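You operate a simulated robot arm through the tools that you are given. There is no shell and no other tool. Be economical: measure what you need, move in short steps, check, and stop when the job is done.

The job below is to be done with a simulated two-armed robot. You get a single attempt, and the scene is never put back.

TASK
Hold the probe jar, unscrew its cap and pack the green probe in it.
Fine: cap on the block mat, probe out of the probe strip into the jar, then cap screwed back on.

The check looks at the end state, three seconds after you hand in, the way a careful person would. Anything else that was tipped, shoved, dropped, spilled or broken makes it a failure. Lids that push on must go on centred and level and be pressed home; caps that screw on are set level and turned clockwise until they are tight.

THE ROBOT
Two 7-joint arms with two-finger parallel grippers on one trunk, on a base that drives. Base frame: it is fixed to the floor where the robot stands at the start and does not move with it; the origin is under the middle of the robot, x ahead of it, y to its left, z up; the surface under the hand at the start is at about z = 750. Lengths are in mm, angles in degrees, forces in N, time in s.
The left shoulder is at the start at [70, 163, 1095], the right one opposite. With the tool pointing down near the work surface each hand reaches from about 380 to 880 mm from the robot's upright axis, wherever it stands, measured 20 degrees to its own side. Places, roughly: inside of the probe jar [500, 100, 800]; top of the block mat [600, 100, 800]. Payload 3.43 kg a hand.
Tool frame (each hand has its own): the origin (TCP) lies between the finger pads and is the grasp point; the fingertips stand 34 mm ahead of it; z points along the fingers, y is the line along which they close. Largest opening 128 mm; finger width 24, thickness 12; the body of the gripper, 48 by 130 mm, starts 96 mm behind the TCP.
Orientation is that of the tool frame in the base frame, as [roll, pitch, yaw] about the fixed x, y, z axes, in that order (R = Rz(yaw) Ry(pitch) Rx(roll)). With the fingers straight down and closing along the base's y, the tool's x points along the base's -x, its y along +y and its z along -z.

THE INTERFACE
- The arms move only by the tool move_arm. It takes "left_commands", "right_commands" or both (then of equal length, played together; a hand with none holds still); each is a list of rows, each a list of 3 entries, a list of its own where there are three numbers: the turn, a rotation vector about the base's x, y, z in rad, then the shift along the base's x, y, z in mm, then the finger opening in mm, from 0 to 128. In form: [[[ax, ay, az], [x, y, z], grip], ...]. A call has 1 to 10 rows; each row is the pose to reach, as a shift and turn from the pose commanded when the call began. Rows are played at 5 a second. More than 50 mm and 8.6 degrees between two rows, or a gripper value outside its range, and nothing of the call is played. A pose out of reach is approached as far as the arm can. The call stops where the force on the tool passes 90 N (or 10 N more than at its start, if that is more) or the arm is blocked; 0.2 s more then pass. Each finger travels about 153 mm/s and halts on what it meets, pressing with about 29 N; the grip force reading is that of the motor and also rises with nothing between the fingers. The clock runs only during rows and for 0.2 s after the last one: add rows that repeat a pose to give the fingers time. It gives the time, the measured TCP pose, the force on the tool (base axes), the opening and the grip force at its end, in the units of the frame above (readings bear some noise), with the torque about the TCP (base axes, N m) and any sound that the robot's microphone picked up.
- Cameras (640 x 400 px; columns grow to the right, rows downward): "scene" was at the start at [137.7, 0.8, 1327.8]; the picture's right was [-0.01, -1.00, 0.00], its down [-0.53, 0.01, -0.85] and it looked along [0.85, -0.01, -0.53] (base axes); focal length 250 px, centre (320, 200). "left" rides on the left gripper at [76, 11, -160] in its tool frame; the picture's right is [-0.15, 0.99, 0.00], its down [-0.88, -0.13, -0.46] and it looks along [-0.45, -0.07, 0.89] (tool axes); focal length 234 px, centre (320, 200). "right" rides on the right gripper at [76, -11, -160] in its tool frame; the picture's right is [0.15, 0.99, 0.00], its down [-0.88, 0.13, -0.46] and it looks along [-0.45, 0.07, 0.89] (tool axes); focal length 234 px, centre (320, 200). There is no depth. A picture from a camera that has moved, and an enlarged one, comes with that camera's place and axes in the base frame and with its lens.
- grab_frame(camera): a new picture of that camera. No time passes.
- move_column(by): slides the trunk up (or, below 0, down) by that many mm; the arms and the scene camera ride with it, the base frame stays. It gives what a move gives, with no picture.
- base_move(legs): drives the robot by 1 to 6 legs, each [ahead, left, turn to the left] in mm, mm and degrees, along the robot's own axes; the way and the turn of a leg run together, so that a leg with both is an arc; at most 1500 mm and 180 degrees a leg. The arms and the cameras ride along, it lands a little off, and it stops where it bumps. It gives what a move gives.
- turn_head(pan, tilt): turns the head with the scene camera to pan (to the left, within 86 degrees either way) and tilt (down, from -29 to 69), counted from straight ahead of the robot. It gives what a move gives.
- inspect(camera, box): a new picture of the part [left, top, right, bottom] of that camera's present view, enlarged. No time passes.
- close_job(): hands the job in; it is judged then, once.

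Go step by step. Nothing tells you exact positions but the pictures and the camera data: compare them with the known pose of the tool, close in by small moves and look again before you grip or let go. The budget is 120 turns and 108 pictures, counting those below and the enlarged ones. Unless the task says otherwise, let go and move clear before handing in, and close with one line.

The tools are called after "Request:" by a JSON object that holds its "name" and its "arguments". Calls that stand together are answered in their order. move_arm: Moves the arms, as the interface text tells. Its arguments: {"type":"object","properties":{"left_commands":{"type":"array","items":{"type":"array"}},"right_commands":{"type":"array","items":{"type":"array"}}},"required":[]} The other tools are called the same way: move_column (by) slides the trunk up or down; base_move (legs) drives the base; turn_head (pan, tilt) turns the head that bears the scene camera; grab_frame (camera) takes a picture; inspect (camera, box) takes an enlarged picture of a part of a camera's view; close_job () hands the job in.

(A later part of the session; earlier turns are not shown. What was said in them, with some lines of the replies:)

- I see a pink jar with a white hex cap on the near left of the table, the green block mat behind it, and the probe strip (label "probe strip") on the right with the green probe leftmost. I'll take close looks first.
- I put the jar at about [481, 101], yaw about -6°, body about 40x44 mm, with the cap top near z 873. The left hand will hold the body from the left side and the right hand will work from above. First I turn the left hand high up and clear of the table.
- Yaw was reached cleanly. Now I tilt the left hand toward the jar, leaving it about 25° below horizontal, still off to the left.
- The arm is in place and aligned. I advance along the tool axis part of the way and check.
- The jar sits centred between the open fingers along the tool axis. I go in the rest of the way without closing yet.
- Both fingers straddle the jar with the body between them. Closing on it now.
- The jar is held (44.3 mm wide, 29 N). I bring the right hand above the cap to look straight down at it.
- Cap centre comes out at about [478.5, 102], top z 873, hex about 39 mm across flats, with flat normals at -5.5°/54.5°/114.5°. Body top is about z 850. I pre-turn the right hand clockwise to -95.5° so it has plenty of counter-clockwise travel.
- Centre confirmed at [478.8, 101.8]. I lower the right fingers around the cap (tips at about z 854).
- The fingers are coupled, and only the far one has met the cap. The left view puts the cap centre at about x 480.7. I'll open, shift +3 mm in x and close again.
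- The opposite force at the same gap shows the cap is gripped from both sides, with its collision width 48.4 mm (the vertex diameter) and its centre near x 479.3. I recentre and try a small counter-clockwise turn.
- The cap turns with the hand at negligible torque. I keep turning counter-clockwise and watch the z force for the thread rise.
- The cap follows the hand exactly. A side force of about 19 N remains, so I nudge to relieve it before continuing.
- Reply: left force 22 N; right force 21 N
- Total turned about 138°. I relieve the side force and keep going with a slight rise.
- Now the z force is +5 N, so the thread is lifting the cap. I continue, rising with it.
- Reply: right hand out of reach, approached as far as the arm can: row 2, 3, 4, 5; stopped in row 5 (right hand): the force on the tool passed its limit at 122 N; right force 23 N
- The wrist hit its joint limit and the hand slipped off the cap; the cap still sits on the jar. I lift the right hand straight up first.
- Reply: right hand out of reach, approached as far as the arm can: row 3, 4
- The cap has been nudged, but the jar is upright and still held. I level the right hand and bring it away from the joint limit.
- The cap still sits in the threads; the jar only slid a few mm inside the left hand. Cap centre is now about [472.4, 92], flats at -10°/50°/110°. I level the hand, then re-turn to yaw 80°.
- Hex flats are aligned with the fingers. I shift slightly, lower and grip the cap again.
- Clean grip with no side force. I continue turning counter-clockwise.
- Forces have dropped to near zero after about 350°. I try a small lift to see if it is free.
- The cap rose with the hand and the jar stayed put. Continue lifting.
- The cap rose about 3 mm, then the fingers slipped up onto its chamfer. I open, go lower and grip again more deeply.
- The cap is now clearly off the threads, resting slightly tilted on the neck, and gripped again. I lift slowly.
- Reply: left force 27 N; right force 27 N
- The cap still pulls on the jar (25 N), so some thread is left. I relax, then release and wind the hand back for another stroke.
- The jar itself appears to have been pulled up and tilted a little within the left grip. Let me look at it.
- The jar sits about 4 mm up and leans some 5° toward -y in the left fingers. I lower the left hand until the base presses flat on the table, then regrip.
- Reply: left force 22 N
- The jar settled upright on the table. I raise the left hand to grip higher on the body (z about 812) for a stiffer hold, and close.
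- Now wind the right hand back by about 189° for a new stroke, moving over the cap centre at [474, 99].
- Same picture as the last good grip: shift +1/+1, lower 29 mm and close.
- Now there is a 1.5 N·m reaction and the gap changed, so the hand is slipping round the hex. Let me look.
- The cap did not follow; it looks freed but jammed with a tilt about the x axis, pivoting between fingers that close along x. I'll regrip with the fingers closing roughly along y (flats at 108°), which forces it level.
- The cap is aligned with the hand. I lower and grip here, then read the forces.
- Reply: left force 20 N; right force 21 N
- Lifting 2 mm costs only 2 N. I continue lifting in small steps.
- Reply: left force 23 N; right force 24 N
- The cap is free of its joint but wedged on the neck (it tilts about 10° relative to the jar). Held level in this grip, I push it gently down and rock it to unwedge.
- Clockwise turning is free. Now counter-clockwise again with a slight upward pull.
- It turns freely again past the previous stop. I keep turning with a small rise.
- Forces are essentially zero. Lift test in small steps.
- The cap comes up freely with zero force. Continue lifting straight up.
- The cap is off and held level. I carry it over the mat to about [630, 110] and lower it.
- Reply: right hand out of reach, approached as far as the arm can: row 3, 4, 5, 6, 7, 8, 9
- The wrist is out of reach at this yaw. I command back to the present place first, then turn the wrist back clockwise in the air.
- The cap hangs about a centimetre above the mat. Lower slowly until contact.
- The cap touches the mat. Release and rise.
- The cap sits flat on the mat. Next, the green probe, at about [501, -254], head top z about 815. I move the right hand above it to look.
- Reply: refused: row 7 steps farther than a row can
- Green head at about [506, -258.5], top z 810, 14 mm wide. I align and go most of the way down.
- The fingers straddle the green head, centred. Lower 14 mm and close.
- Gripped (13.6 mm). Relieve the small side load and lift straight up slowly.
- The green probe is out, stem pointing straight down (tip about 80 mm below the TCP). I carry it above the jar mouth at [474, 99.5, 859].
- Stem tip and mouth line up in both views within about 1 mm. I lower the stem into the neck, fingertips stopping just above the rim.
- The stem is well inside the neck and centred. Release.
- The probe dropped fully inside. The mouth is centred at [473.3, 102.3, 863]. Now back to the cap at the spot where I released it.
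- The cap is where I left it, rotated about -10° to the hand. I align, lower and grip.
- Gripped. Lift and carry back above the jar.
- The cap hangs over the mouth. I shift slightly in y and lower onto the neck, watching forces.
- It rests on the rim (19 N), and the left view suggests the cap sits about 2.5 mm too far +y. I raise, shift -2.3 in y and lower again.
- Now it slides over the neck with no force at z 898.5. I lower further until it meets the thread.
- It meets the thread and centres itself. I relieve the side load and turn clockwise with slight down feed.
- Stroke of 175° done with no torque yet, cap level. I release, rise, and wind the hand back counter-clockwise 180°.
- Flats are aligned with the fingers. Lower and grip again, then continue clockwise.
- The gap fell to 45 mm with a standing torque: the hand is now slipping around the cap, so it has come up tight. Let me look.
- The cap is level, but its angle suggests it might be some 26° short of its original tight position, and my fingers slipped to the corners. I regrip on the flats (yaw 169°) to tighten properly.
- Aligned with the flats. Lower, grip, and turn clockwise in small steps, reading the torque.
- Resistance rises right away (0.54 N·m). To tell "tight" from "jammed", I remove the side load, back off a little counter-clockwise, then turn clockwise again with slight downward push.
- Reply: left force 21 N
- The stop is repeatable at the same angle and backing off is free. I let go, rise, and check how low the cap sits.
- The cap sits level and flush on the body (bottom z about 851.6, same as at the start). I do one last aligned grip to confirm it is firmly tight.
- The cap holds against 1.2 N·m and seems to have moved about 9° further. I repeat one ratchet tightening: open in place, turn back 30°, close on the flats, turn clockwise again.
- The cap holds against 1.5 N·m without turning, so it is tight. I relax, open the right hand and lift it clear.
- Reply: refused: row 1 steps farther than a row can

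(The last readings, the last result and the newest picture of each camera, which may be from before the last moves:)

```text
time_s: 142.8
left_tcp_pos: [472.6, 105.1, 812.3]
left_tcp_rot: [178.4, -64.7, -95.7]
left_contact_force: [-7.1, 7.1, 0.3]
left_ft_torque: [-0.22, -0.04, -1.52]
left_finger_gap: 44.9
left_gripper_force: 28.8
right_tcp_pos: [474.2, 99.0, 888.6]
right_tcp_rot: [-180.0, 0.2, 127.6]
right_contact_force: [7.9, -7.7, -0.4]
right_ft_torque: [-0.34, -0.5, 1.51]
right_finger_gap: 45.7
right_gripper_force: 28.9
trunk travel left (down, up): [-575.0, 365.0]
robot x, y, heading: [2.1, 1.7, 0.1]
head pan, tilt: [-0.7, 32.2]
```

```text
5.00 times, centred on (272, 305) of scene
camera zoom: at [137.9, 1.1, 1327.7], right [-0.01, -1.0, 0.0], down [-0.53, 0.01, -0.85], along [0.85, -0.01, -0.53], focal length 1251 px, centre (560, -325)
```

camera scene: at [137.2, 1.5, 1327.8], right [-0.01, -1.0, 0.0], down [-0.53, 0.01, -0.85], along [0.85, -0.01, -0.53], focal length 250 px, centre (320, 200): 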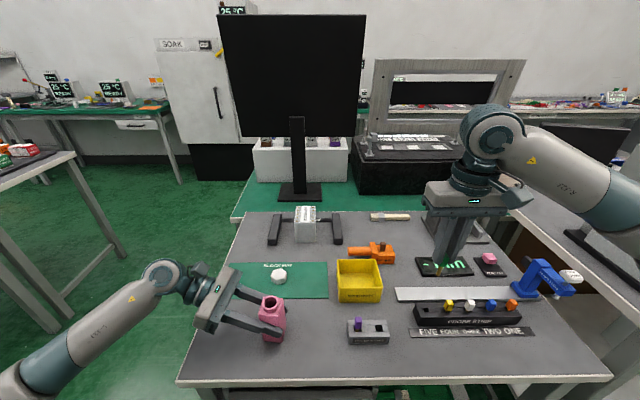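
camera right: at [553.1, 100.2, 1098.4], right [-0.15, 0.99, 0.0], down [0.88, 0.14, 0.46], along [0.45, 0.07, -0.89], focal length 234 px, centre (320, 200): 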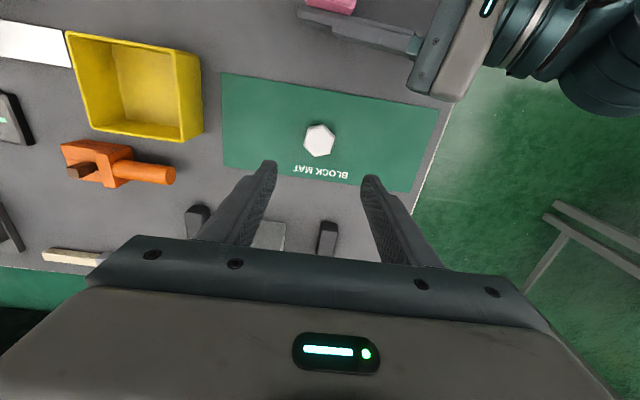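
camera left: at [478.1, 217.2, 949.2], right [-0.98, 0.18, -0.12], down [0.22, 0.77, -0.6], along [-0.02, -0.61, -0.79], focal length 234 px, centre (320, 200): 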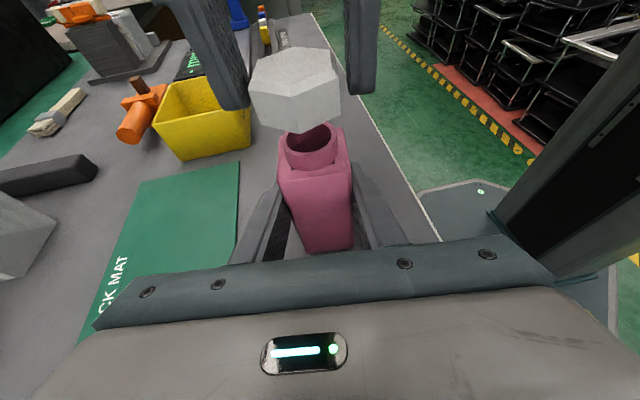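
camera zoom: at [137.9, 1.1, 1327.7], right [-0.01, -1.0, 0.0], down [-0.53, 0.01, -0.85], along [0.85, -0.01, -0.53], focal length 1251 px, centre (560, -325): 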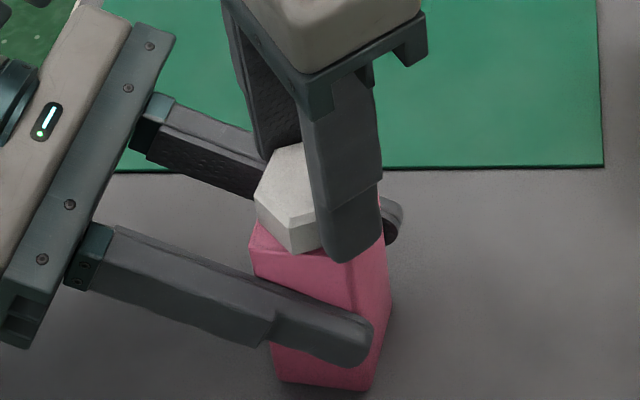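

The first row turned too far; I send smaller steps.

Request:
{"name": "move_arm", "arguments": {"right_commands": [[[0, 0, 0.1], [0, 0.5, 0], 4], [[0, 0, 0.2], [0, 0.5, 0], 10], [[0, 0, 0.2], [0, 0.5, 0], 50], [[0, 0, 0.2], [0, 0.5, 0], 66], [[0, 0, 0.2], [0, 0.5, 20], 70], [[0, 0, 0.2], [0, 0.5, 60], 70], [[0, 0, 0.2], [0, -15, 100], 70], [[0, 0, 0.2], [10, -50, 120], 70], [[0, 0, 0.2], [15, -95, 130], 70]]}}

Request:
{"name": "move_arm", "arguments": {"left_commands": [[[0, 0, 0], [0, 0, 0], 46], [[0, 0, 0], [0, 0, 0], 50], [[0, 0, 0], [0, 0, 0], 58], [[0, 0, 0], [0, 0, 0], 66], [[0, 0, 0], [0, 0, 0], 66]]}}

Request:
{"name": "inspect", "arguments": {"camera": "scene", "box": [208, 265, 336, 345]}}

```text
time_s: 144.8
left_tcp_pos: [473.7, 103.0, 813.1]
left_tcp_rot: [178.6, -64.6, -95.7]
left_contact_force: [0.1, 0.3, -0.4]
left_ft_torque: [0.03, 0.02, -0.03]
left_finger_gap: 44.4
left_gripper_force: 29.0
right_tcp_pos: [488.1, 3.9, 1019.9]
right_tcp_rot: [179.9, 0.1, 139.3]
right_contact_force: [0.3, 0.0, 1.0]
right_ft_torque: [0.04, -0.02, -0.02]
right_finger_gap: 70.0
right_gripper_force: 0.0
trunk travel left (down, up): [-575.0, 365.0]
robot x, y, heading: [0.2, 4.8, -0.3]
head pan, tilt: [-0.7, 32.2]
```

```text
time_s: 146.0
left_tcp_pos: [473.4, 103.6, 813.4]
left_tcp_rot: [178.6, -64.7, -95.7]
left_contact_force: [-0.6, 1.0, 0.2]
left_ft_torque: [-0.01, 0.0, 0.01]
left_finger_gap: 66.0
left_gripper_force: 0.1
right_tcp_pos: [488.2, 6.1, 1019.0]
right_tcp_rot: [180.0, 0.0, 139.1]
right_contact_force: [0.5, -0.2, -0.1]
right_ft_torque: [-0.01, -0.01, 0.02]
right_finger_gap: 69.7
right_gripper_force: 0.1
trunk travel left (down, up): [-575.0, 365.0]
robot x, y, heading: [0.0, -0.5, -0.1]
head pan, tilt: [-0.7, 32.2]
```

```text
5.00 times, centred on (272, 305) of scene
camera zoom: at [137.9, 1.2, 1327.8], right [-0.01, -1.0, 0.0], down [-0.53, 0.01, -0.85], along [0.85, -0.01, -0.53], focal length 1251 px, centre (560, -325)
```

zoom: 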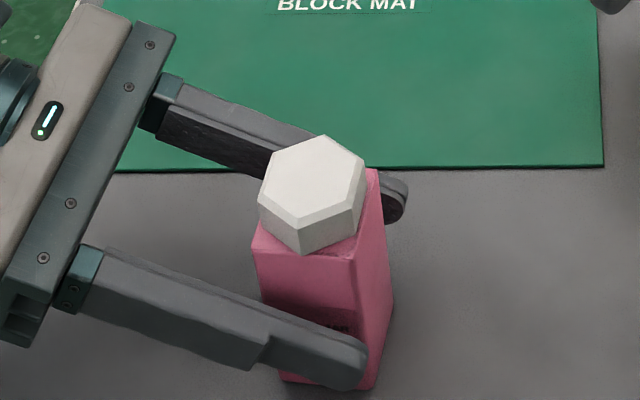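

The jar stands upright with the cap level. I retract the left hand along its own axis.

Request:
{"name": "move_arm", "arguments": {"left_commands": [[[0, 0, 0], [2, 20, 9], 70], [[0, 0, 0], [6, 60, 28], 70], [[0, 0, 0], [10, 100, 47], 70], [[0, 0, 0], [14, 140, 66], 70], [[0, 0, 0], [18, 175, 90], 70]]}}

Request:
{"name": "grab_frame", "arguments": {"camera": "scene"}}

Request:
{"name": "inspect", "arguments": {"camera": "scene", "box": [232, 280, 312, 330]}}

```text
time_s: 147.2
left_tcp_pos: [489.7, 277.6, 902.5]
left_tcp_rot: [178.6, -64.8, -95.7]
left_contact_force: [-0.6, 0.3, 0.1]
left_ft_torque: [-0.02, 0.0, -0.04]
left_finger_gap: 69.9
left_gripper_force: 0.0
right_tcp_pos: [488.2, 5.6, 1019.8]
right_tcp_rot: [180.0, 0.0, 139.1]
right_contact_force: [-0.1, -0.1, -1.6]
right_ft_torque: [0.01, 0.0, -0.02]
right_finger_gap: 70.0
right_gripper_force: 0.0
trunk travel left (down, up): [-575.0, 365.0]
robot x, y, heading: [0.7, -0.5, -0.1]
head pan, tilt: [-0.7, 32.2]
```

```text
3 pictures are left
camera scene: at [137.5, 1.3, 1327.8], right [-0.01, -1.0, 0.0], down [-0.53, 0.01, -0.85], along [0.85, -0.01, -0.53], focal length 250 px, centre (320, 200)
```

scene: 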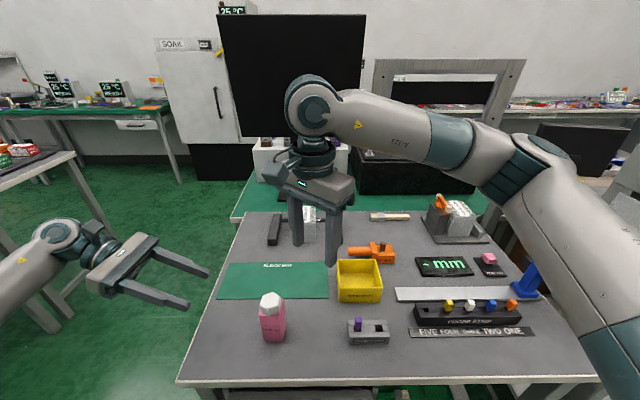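

```text
8.00 times, centred on (272, 305) of scene
camera zoom: at [137.5, 1.3, 1327.8], right [-0.01, -1.0, 0.0], down [-0.53, 0.01, -0.85], along [0.85, -0.01, -0.53], focal length 2002 px, centre (704, -640)
```

zoom: 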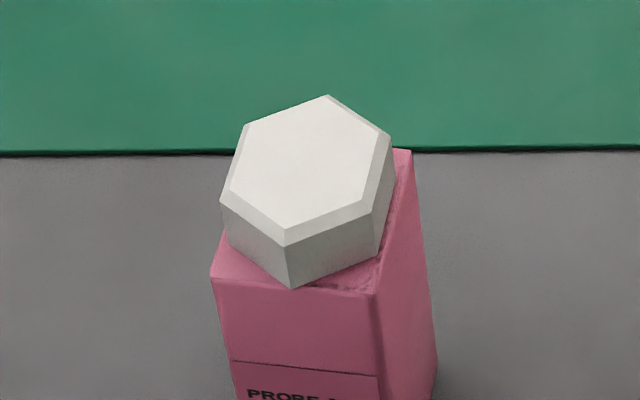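

The jar is upright with the cap on level and tight, the green probe is inside, everything else is in place, and both hands are clear. Handing in.

Request:
{"name": "close_job", "arguments": {}}

```text
The job is handed in.
```

The green probe is in the probe jar and the cap is screwed back on. It sits level and flush on the body, and did not turn in the last clockwise try (1.5 N·m). I let go, moved both hands clear and handed the job in; the jar ended about 7 mm from where it started.
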